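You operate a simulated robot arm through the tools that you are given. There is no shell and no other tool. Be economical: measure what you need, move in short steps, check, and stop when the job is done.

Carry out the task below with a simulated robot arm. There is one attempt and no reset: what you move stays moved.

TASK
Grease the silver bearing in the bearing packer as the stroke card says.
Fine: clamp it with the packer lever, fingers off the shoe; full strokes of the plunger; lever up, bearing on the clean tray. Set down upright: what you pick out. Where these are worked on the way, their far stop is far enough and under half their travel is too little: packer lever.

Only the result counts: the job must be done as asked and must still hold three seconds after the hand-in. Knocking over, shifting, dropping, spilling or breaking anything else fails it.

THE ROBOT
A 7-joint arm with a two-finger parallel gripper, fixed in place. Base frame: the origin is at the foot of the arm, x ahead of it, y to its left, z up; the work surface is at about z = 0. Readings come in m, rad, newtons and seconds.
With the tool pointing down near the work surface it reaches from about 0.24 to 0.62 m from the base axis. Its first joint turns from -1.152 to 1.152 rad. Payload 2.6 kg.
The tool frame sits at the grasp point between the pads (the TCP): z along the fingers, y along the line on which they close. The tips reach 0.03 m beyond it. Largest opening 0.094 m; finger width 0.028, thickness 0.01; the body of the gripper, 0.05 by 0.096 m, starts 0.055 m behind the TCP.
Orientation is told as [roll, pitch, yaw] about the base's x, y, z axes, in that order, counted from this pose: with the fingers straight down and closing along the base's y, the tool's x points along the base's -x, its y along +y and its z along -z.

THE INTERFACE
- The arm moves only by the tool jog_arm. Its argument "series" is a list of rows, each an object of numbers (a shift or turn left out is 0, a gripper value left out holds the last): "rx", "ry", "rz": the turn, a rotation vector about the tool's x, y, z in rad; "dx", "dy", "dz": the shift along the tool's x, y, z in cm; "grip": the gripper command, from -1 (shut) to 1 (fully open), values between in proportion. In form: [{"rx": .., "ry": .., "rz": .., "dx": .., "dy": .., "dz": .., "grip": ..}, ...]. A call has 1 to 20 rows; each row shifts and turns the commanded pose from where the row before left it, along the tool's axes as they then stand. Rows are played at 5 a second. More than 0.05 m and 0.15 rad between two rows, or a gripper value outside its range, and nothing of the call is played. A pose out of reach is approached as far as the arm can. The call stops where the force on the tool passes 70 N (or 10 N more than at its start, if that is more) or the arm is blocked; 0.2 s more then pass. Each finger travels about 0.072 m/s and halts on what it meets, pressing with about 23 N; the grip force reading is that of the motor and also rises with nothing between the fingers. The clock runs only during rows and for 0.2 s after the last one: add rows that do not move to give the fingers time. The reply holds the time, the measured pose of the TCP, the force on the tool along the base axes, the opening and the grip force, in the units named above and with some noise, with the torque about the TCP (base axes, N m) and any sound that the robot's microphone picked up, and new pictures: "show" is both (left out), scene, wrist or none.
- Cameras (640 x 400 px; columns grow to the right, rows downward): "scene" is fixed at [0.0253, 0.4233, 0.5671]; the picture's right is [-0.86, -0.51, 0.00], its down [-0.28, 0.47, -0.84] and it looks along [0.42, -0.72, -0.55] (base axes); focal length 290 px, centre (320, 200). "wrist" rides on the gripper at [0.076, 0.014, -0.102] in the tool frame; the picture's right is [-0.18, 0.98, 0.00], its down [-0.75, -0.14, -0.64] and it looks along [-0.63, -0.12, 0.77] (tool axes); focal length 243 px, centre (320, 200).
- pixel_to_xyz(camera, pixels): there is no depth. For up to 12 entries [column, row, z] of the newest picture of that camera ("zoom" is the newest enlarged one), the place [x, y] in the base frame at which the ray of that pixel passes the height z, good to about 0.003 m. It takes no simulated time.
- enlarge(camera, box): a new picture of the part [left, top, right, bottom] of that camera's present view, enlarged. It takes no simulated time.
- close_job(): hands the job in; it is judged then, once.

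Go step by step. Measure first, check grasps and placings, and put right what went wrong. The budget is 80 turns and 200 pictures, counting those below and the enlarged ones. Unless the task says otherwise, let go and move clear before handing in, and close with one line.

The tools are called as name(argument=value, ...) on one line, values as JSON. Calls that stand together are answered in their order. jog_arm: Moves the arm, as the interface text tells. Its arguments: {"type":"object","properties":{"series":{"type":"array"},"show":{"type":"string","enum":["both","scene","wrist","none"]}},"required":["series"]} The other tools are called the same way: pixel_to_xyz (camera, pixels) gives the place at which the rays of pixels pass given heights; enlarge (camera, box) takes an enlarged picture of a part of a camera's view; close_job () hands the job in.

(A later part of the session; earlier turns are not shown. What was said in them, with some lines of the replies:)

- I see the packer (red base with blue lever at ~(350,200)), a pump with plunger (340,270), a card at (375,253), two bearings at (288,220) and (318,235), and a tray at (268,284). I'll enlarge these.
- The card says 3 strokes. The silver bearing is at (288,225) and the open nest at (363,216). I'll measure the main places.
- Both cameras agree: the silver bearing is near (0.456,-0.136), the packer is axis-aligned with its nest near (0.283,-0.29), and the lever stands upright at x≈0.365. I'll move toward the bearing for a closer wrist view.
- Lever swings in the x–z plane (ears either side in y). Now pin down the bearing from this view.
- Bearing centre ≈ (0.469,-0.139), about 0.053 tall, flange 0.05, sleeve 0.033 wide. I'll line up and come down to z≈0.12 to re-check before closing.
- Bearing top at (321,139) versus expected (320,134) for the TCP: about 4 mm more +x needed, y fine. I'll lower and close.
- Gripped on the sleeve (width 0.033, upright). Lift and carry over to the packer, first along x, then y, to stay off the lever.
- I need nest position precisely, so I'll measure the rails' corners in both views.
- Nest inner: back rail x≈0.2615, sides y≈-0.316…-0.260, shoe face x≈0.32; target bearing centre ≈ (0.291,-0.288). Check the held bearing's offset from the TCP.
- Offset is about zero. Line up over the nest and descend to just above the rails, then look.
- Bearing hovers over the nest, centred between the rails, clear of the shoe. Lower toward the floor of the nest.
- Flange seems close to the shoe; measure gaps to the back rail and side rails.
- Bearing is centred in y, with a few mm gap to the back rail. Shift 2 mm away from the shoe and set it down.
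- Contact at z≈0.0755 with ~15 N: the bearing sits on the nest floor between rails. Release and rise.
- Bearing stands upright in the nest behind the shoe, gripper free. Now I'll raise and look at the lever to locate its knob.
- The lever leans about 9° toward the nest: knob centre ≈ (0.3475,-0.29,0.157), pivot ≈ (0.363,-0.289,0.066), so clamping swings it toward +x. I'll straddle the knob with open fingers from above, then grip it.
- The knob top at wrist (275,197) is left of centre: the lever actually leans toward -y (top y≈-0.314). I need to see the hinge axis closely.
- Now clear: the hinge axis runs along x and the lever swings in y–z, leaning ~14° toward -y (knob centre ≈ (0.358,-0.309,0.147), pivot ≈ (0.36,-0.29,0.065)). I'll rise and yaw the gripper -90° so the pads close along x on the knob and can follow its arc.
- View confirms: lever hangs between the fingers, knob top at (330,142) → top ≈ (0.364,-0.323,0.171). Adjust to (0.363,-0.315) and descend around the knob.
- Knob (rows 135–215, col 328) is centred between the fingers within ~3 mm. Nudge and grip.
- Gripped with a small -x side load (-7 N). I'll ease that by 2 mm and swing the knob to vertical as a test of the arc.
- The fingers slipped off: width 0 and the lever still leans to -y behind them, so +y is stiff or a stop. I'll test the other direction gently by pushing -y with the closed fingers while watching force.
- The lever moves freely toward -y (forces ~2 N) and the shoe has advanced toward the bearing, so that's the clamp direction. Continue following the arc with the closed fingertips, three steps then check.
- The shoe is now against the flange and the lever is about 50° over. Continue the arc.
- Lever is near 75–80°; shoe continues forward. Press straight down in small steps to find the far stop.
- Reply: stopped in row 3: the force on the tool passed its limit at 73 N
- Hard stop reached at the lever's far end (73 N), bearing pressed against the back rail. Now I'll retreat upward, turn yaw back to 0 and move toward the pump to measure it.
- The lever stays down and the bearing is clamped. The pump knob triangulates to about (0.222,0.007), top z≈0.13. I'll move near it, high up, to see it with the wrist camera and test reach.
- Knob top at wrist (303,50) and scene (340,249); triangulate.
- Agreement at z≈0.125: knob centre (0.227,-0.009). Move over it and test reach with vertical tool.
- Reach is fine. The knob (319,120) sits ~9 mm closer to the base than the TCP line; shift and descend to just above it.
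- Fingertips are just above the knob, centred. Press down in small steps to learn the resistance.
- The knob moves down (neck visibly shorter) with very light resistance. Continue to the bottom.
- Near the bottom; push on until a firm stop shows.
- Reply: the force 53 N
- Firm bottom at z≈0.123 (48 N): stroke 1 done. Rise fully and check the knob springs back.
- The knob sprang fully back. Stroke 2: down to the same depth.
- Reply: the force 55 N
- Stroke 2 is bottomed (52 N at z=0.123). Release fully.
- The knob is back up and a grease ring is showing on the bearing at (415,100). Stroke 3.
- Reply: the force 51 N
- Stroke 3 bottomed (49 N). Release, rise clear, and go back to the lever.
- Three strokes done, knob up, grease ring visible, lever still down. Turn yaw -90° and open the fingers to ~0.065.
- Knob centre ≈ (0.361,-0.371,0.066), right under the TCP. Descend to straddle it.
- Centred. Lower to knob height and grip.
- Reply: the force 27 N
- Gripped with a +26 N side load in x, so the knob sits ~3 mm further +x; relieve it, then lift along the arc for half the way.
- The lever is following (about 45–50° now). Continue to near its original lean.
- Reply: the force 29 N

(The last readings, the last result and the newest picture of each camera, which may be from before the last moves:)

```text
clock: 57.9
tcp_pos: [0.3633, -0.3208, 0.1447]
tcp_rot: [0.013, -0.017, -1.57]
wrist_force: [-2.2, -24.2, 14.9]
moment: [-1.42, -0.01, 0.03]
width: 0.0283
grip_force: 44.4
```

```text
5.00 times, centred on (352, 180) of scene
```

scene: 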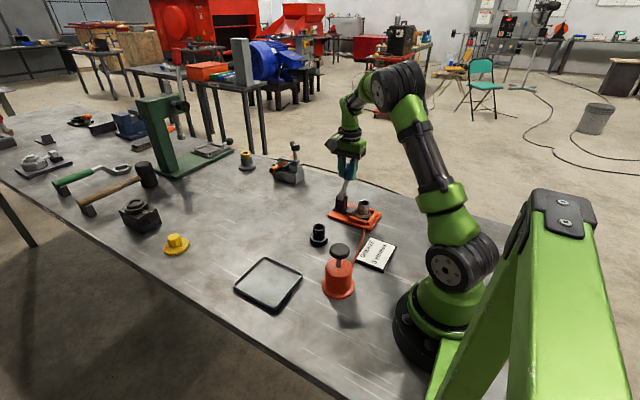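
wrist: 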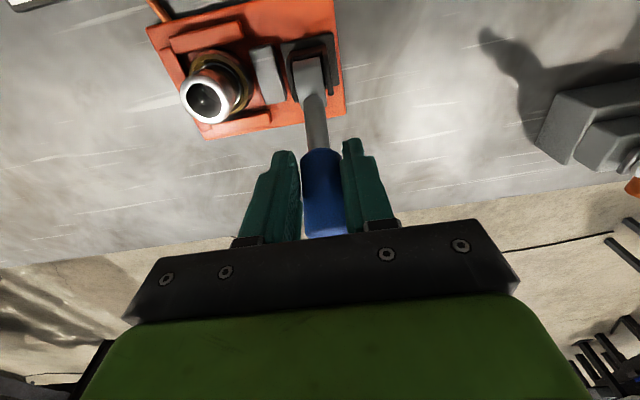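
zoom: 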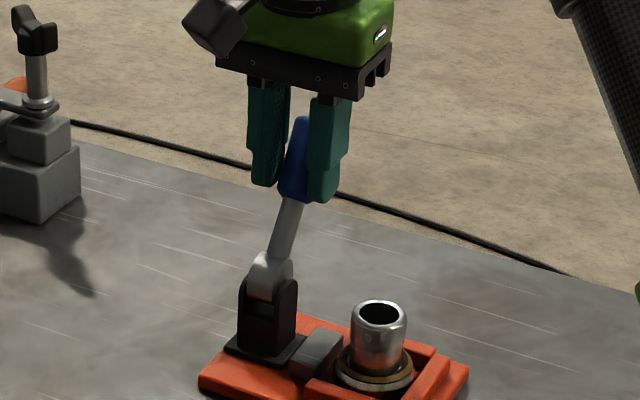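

Nearly upright. A last nudge, then let go and compare to the original lean.

jog_arm(series=[{"dx": 0.5, "dz": -0.2}, {"dx": 0.3}, {}, {"grip": 0.4}, {}, {}, {}])

enlarge(camera="scene", box=[304, 140, 400, 220])

```text
clock: 59.5
tcp_pos: [0.3657, -0.3087, 0.1446]
tcp_rot: [0.009, -0.003, -1.571]
wrist_force: [0.7, 0.3, -1.1]
moment: [0.03, 0.02, 0.0]
width: 0.0658
grip_force: 0.0
```

scene: 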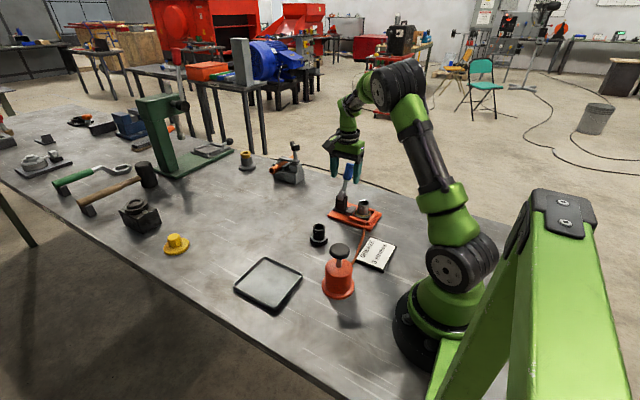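
wrist: 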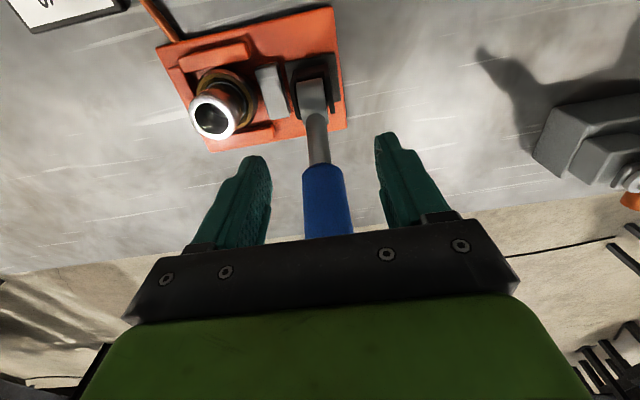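

```text
5.00 times, centred on (352, 180) of scene
```

zoom: 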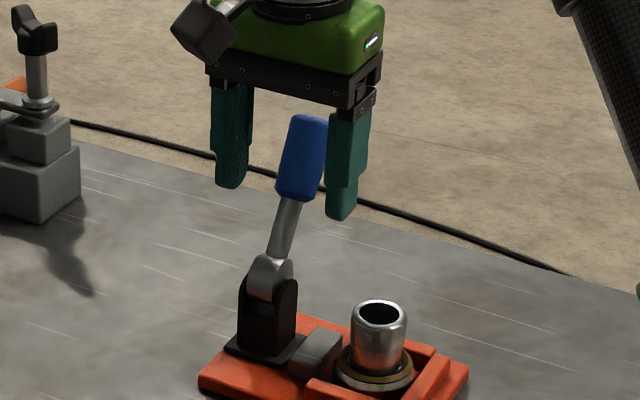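

The lever top is ~1.4 px (≈3°) short of its original lean. I'll rise, close, go behind it on the -y side and push it gently to its up stop.

jog_arm(series=[{"dz": -4}, {"dz": -3.5}, {"dx": -3, "grip": -1}, {"dx": -3.5}, {}, {"dz": 3}, {"dz": 2.5}, {"dx": 0.8}, {"dx": 0.7}, {}])

enlarge(camera="scene", box=[304, 140, 400, 220])

```text
clock: 61.7
tcp_pos: [0.3662, -0.3597, 0.1627]
tcp_rot: [0.009, -0.004, -1.571]
wrist_force: [0.6, -1.6, 0.5]
moment: [0.02, 0.0, 0.0]
width: 0.0001
grip_force: 23.3
```

scene: 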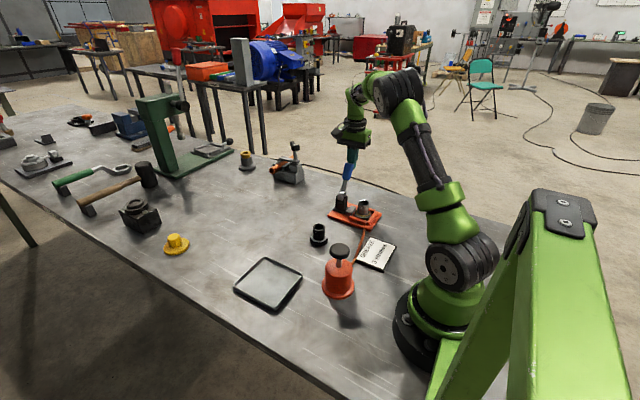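
wrist: 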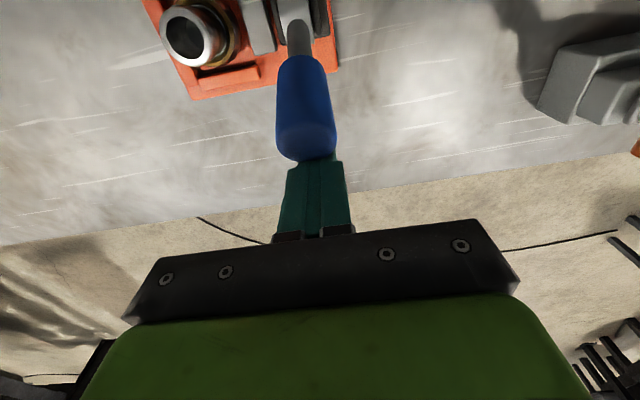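

```text
5.00 times, centred on (352, 180) of scene
```

zoom: 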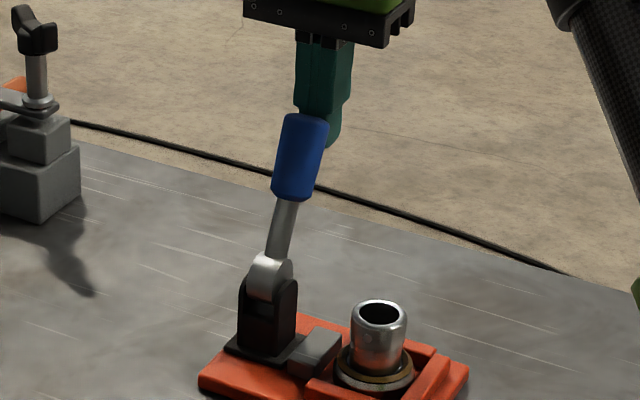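

Contact just begun; keep pushing in small steps.

jog_arm(series=[{"dx": 0.25}, {"dx": 0.25}, {"dx": 0.2}, {}])

enlarge(camera="scene", box=[304, 140, 400, 220])

```text
clock: 62.7
tcp_pos: [0.3671, -0.3511, 0.1622]
tcp_rot: [0.009, -0.004, -1.571]
wrist_force: [-0.5, -1.0, 0.6]
moment: [-0.02, -0.02, 0.02]
width: 0.0001
grip_force: 23.1
```

scene: 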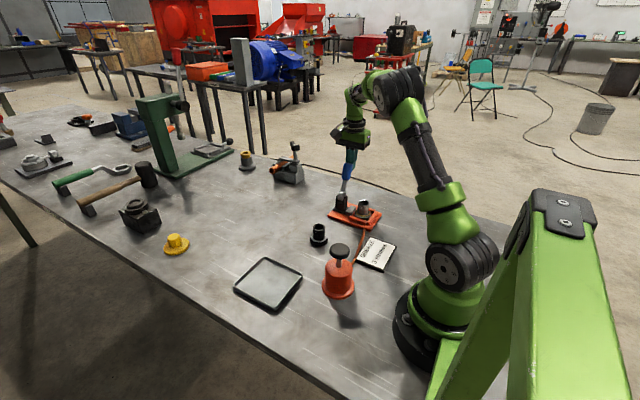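
wrist: 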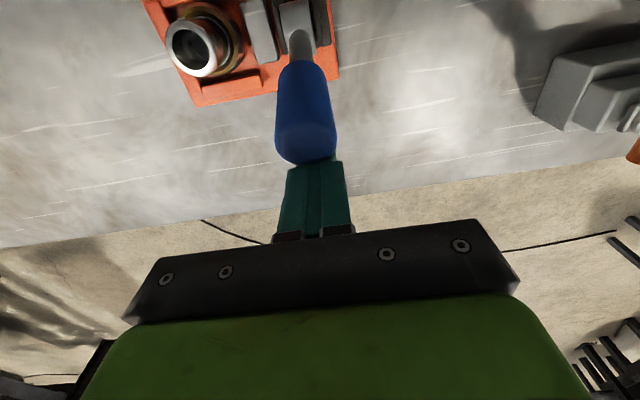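

```text
5.00 times, centred on (352, 180) of scene
```

zoom: 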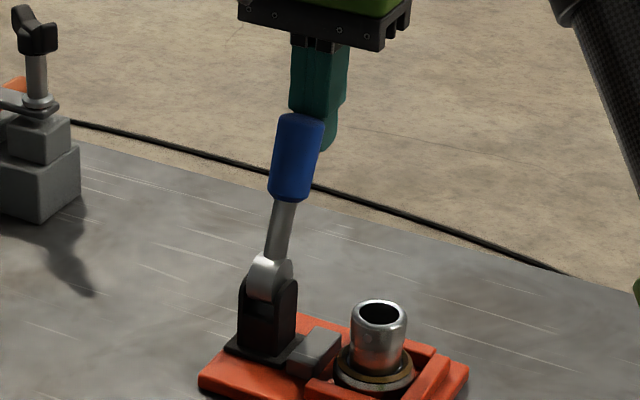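

Now equal to the original lean (top at (300,118)). A little further to feel the stop.

jog_arm(series=[{"dx": 0.15}, {"dx": 0.15}, {}], show="none")

```text
clock: 63.5
tcp_pos: [0.3658, -0.3517, 0.1641]
tcp_rot: [0.009, -0.006, -1.572]
wrist_force: [6.0, -16.1, -2.4]
moment: [-0.18, -0.07, -0.08]
width: 0.0
grip_force: 22.9
```

Up stop felt (16 N). Retreat, rise, unwind the yaw and head for the bearing.

jog_arm(series=[{"dx": -1.5}, {"dz": -4}, {"dz": -4}, {"rz": -0.15}, {"rz": -0.15}, {"rz": -0.15}, {"rz": -0.15}, {"rz": -0.15}, {"rz": -0.15}, {"rz": -0.15}, {"rz": -0.15}, {"rz": -0.15}, {"rz": -0.15}, {"rz": -0.068}, {"dx": 4, "dy": 3, "grip": 0.5}, {"dx": 3.9, "dy": 4}, {}])

enlarge(camera="wrist", box=[220, 0, 420, 150])

enlarge(camera="scene", box=[304, 140, 400, 220])

```text
refused: row 16 steps farther than a row can; nothing moved
```

```text
2.67 times, centred on (320, 75) of wrist
```

zoom: 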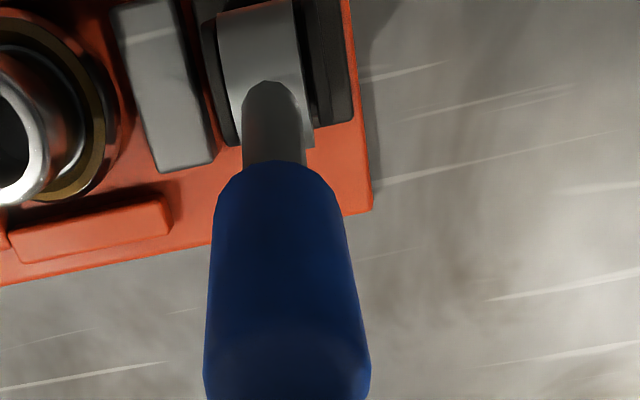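

```text
5.00 times, centred on (352, 180) of scene
```

zoom: 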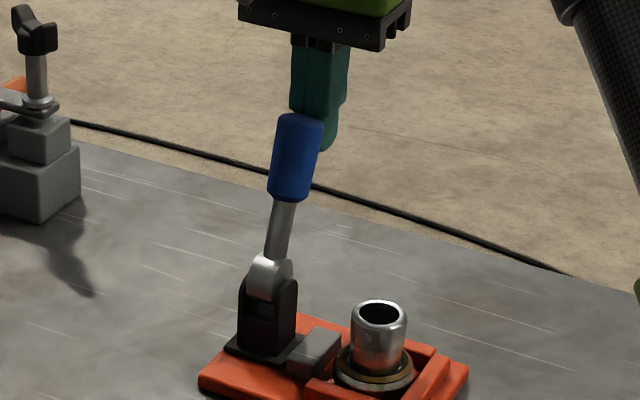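

Row step too long; nothing moved, so I'll repeat with shorter translation rows.

jog_arm(series=[{"dx": -1.5}, {"dz": -4}, {"dz": -4.5}, {"rz": -0.15}, {"rz": -0.15}, {"rz": -0.15}, {"rz": -0.15}, {"rz": -0.15}, {"rz": -0.15}, {"rz": -0.15}, {"rz": -0.15}, {"rz": -0.15}, {"rz": -0.15}, {"rz": -0.068}, {"dx": 3, "dy": 3, "grip": 0.5}, {"dx": 3, "dy": 3}, {"dx": 2}, {}])

enlarge(camera="wrist", box=[220, 0, 420, 150])

enlarge(camera="scene", box=[312, 160, 392, 220])

```text
clock: 67.3
tcp_pos: [0.2828, -0.3042, 0.2491]
tcp_rot: [-0.004, -0.011, -0.004]
wrist_force: [-0.1, -0.4, 0.3]
moment: [-0.01, -0.05, 0.02]
width: 0.0705
grip_force: 0.1
```

scene: 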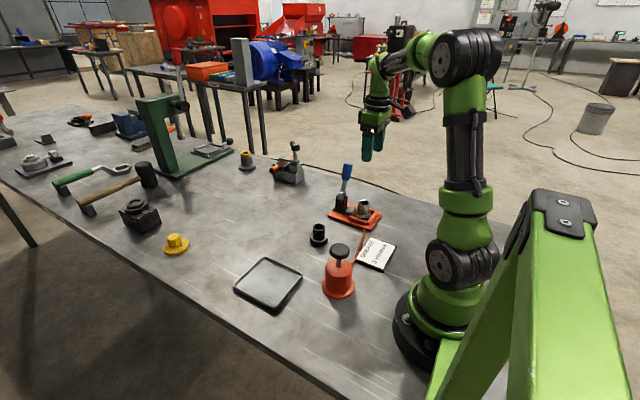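
wrist: 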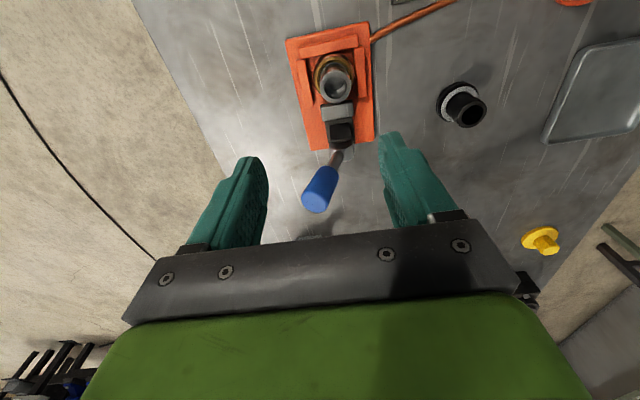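

```text
2.67 times, centred on (320, 75) of wrist
```

zoom: 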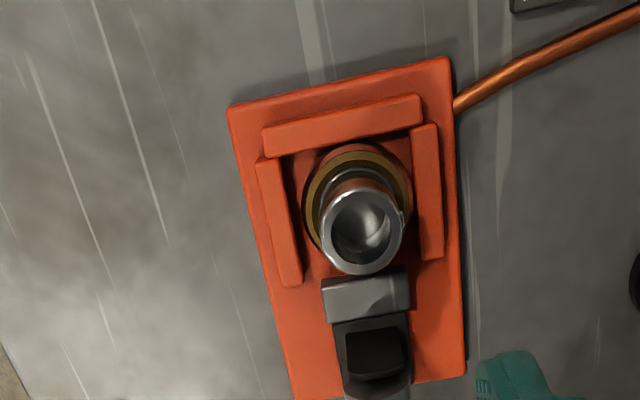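

```text
6.67 times, centred on (352, 190) of scene
```

zoom: 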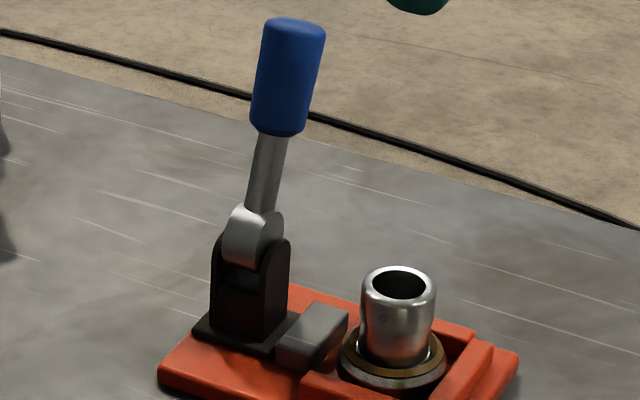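

Lever is back up, bearing stands free with the grease ring. Measure its sleeve top.

pixel_to_xyz(camera="wrist", pixels=[[335.6, 86.9, 0.065], [335.6, 86.9, 0.065], [334, 78, 0.028]])

pixel_to_xyz(camera="zoom", pixels=[[399, 282, 0.065], [399, 282, 0.06], [392, 362, 0.025]])

```text
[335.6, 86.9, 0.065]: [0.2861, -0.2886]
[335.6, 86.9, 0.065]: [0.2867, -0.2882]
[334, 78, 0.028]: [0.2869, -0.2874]
```

```text
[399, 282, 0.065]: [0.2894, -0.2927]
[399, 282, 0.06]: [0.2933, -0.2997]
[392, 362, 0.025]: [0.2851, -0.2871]
```

Bearing at (0.2865,-0.2885). Align, descend with fingers at 0.07 opening and stop at z≈0.10 to check.

jog_arm(series=[{"dx": -0.35, "dy": 1.6}, {}, {"dz": 4}, {"dz": 4}, {"dz": 4}, {"dz": 2.5}, {}])

```text
clock: 68.9
tcp_pos: [0.2905, -0.2879, 0.1008]
tcp_rot: [-0.004, -0.01, -0.004]
wrist_force: [-0.5, 0.9, 0.1]
moment: [0.03, 0.01, 0.01]
width: 0.0706
grip_force: 0.0
```

scene: 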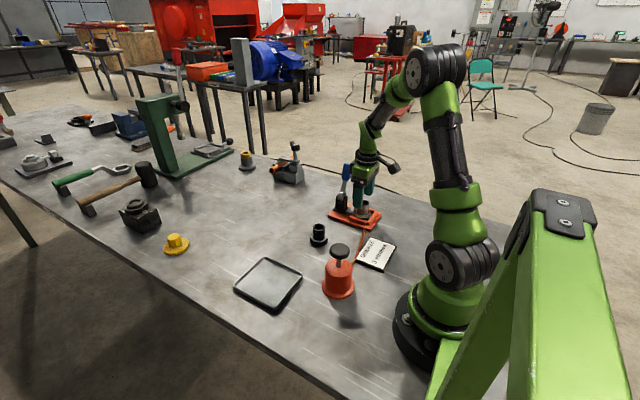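
wrist: 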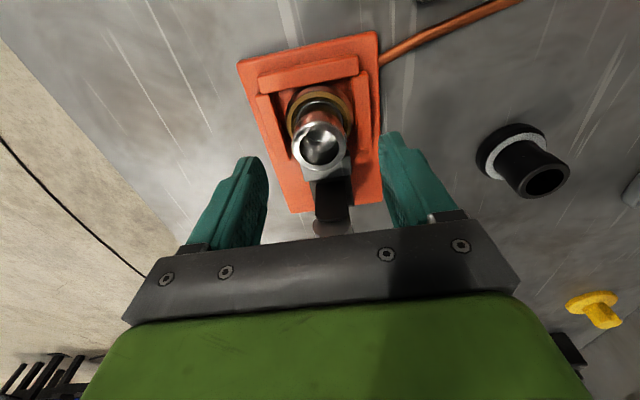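

Aligned in y; shift 3 mm toward -x, lower to the same grasp height, and grip.

jog_arm(series=[{"dx": 0.3, "dz": 1.2}, {"dz": 1.2}, {}, {"grip": -1}, {}, {}, {}])

enlarge(camera="scene", box=[312, 170, 392, 230])

```text
clock: 70.5
tcp_pos: [0.2883, -0.2883, 0.0771]
tcp_rot: [-0.003, -0.007, -0.004]
wrist_force: [0.3, 1.1, -0.7]
moment: [0.01, -0.01, 0.0]
width: 0.033
grip_force: 23.2
```

scene: 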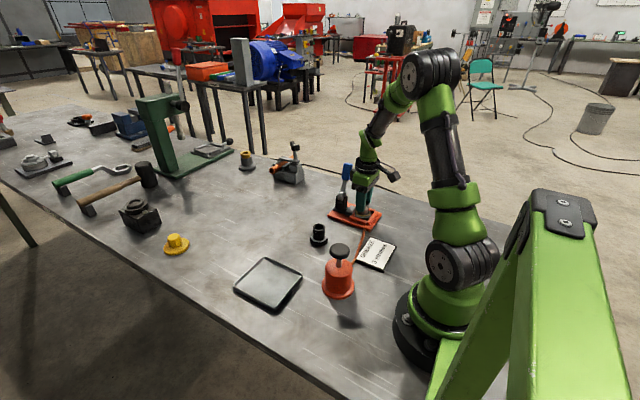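
wrist: 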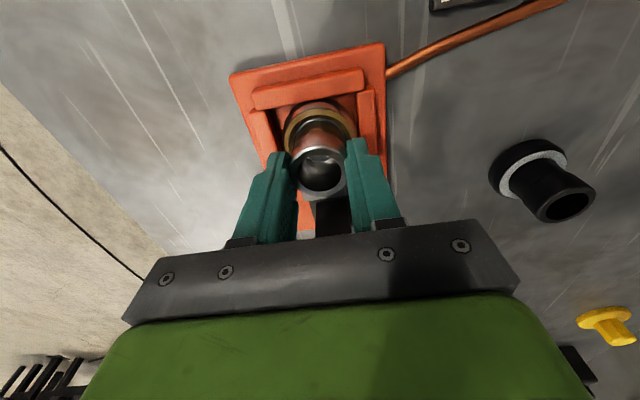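

```text
6.67 times, centred on (352, 200) of scene
```

zoom: 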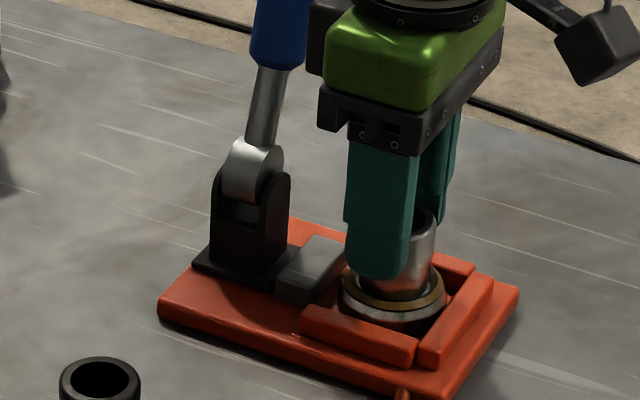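

Gripped (0.033). Lift straight up, then carry toward the tray around y first, staying clear of lever and pump.

jog_arm(series=[{"dz": -1}, {"dz": -2}, {"dz": -4}, {"dz": -4}, {"dz": -4}, {"dy": 4.5}, {"dy": 4.5}, {"dy": 4.5}, {"dx": -2.2, "dy": 4.2}, {"dx": -2.2, "dy": 4.2}, {"dx": -2.2, "dy": 4.2}, {"dx": -2.2, "dy": 4.2}, {}])

enlarge(camera="scene", box=[220, 200, 348, 310])

```text
clock: 73.3
tcp_pos: [0.3761, 0.0181, 0.2279]
tcp_rot: [-0.004, -0.011, -0.003]
wrist_force: [0.3, 0.3, -3.4]
moment: [-0.02, 0.02, 0.0]
width: 0.0329
grip_force: 23.3
```

scene: 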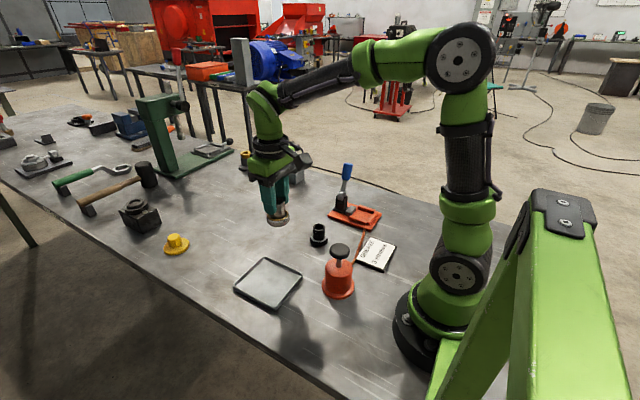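
wrist: 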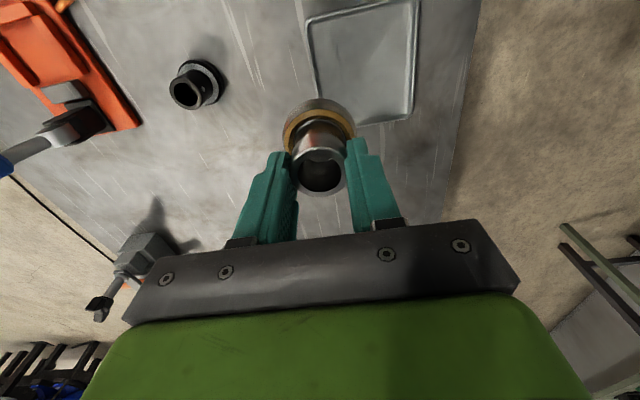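

```text
3.64 times, centred on (284, 255) of scene
```

zoom: 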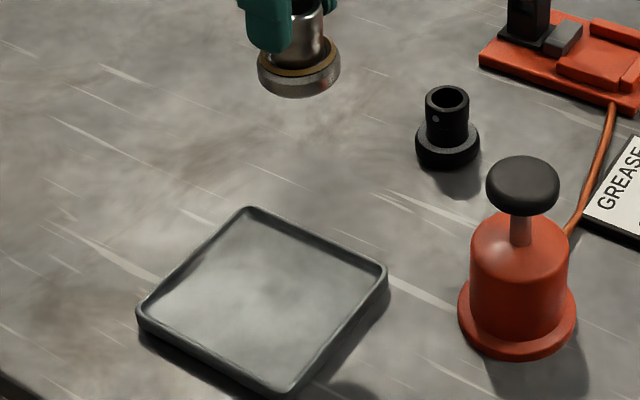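

Carried fine. Measure the tray corners.

pixel_to_xyz(camera="zoom", pixels=[[140, 312, 0.012], [248, 209, 0.012], [386, 268, 0.012], [284, 386, 0.012], [262, 295, 0.004]])

pixel_to_xyz(camera="wrist", pixels=[[306, 20, 0.01], [322, 124, 0.01], [412, 113, 0.01], [418, 0, 0.01]])

```text
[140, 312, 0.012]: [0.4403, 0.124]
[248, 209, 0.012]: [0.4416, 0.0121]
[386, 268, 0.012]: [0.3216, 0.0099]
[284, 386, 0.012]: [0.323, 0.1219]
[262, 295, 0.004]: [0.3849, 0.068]
```

```text
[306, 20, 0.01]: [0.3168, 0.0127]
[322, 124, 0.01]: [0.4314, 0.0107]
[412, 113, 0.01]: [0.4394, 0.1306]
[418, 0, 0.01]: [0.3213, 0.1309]
```

Tray centre ≈ (0.379,0.069). Move over it and descend to just above its floor.

jog_arm(series=[{"dx": -0.3, "dy": 2.5}, {"dy": 2.6}, {"dz": 4}, {"dz": 4}, {"dz": 4}, {"dz": 2}, {}])

enlarge(camera="scene", box=[220, 230, 320, 310])

```text
clock: 74.9
tcp_pos: [0.3803, 0.0652, 0.0885]
tcp_rot: [-0.003, -0.009, -0.002]
wrist_force: [-0.6, -0.7, -2.2]
moment: [-0.05, 0.0, -0.02]
width: 0.033
grip_force: 23.3
```

scene: 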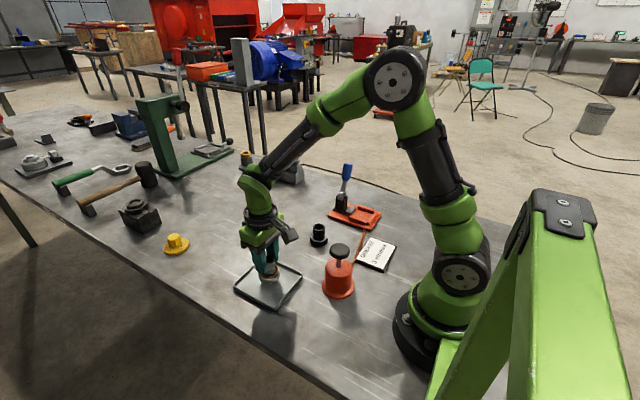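
wrist: 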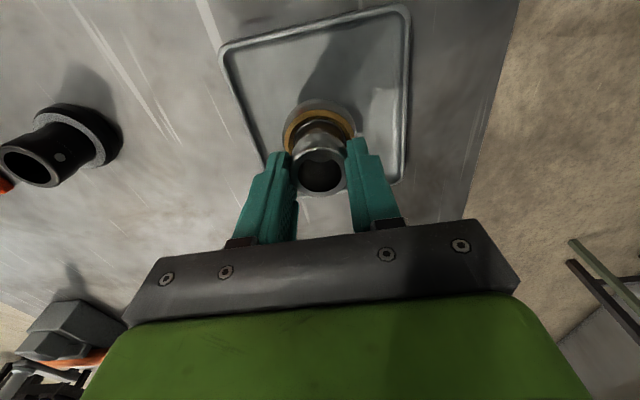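

```text
5.00 times, centred on (270, 270) of scene
```

zoom: 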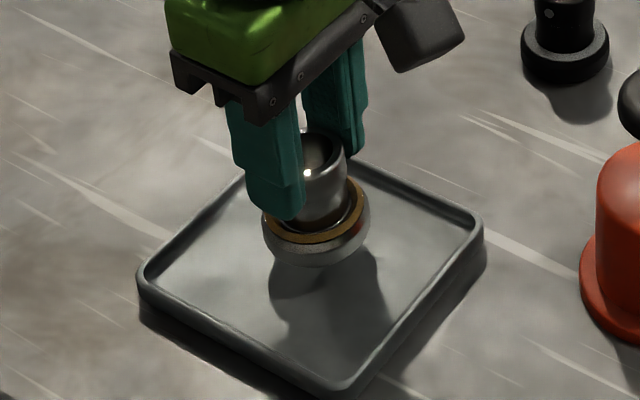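

Over the tray, about 2 cm high. Lower gently to contact.

jog_arm(series=[{"dz": 0.6}, {"dz": 0.4}, {"dz": 0.3}, {}], show="none")

```text
clock: 75.9
tcp_pos: [0.3792, 0.0649, 0.0733]
tcp_rot: [-0.003, -0.009, -0.003]
wrist_force: [0.3, 0.0, -1.7]
moment: [0.01, -0.01, 0.01]
width: 0.033
grip_force: 23.0
```

jog_arm(series=[{"dz": 0.15}, {"dz": 0.15}, {"dz": 0.1}, {}], show="none")

```text
clock: 76.9
tcp_pos: [0.3812, 0.0659, 0.0714]
tcp_rot: [-0.005, -0.014, -0.003]
wrist_force: [-2.6, 0.3, 20.4]
moment: [0.09, 0.03, -0.01]
width: 0.0329
grip_force: 23.3
```

Contact (20 N) at z≈0.072: bearing is on the tray floor. Ease off, open, and rise clear.

jog_arm(series=[{"dz": -0.15}, {"grip": 0.5}, {}, {}, {}, {"dz": -3}, {"dz": -4}, {"dz": -4}, {"dz": -4}, {"dx": 3, "dy": -3}, {}])

enlarge(camera="scene", box=[220, 230, 320, 310])

enlarge(camera="scene", box=[300, 150, 400, 300])

```text
clock: 79.3
tcp_pos: [0.35, 0.0354, 0.2229]
tcp_rot: [-0.003, -0.009, -0.002]
wrist_force: [1.5, -0.7, 0.7]
moment: [-0.03, 0.01, 0.0]
width: 0.0703
grip_force: 0.0
```

scene: 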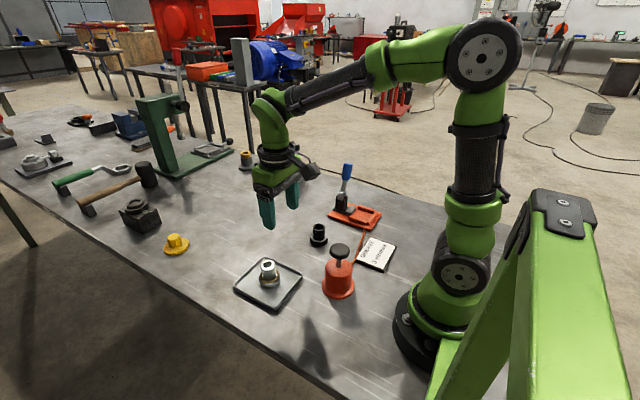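
wrist: 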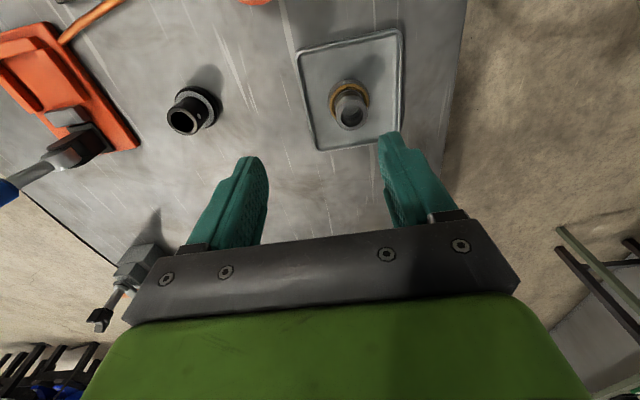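

```text
5.00 times, centred on (270, 270) of scene
```

zoom: 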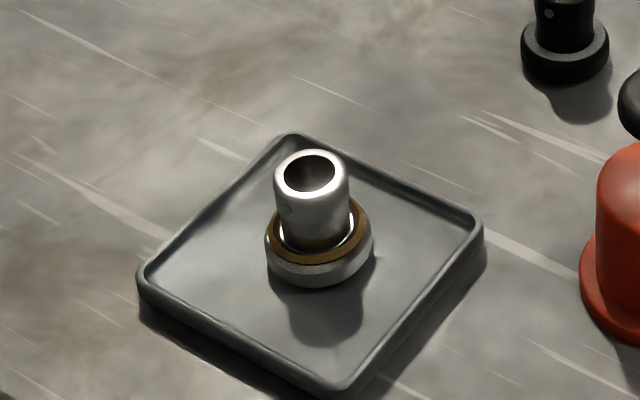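

```text
2.67 times, centred on (350, 225) of scene
```

zoom: 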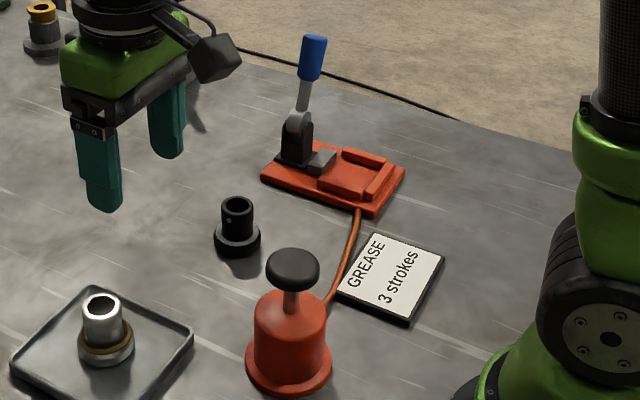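

The greased bearing stands upright on the tray at (268,272), the lever is up at (347,175), the plunger is up, the black bearing is untouched, and the gripper is clear. I'm handing in the job.

close_job()

```text
The job is handed in.
```

The silver bearing was clamped with the packer lever, given three full plunger strokes as the stroke card says, and set upright on the clean tray with the lever back up. The job is handed in.
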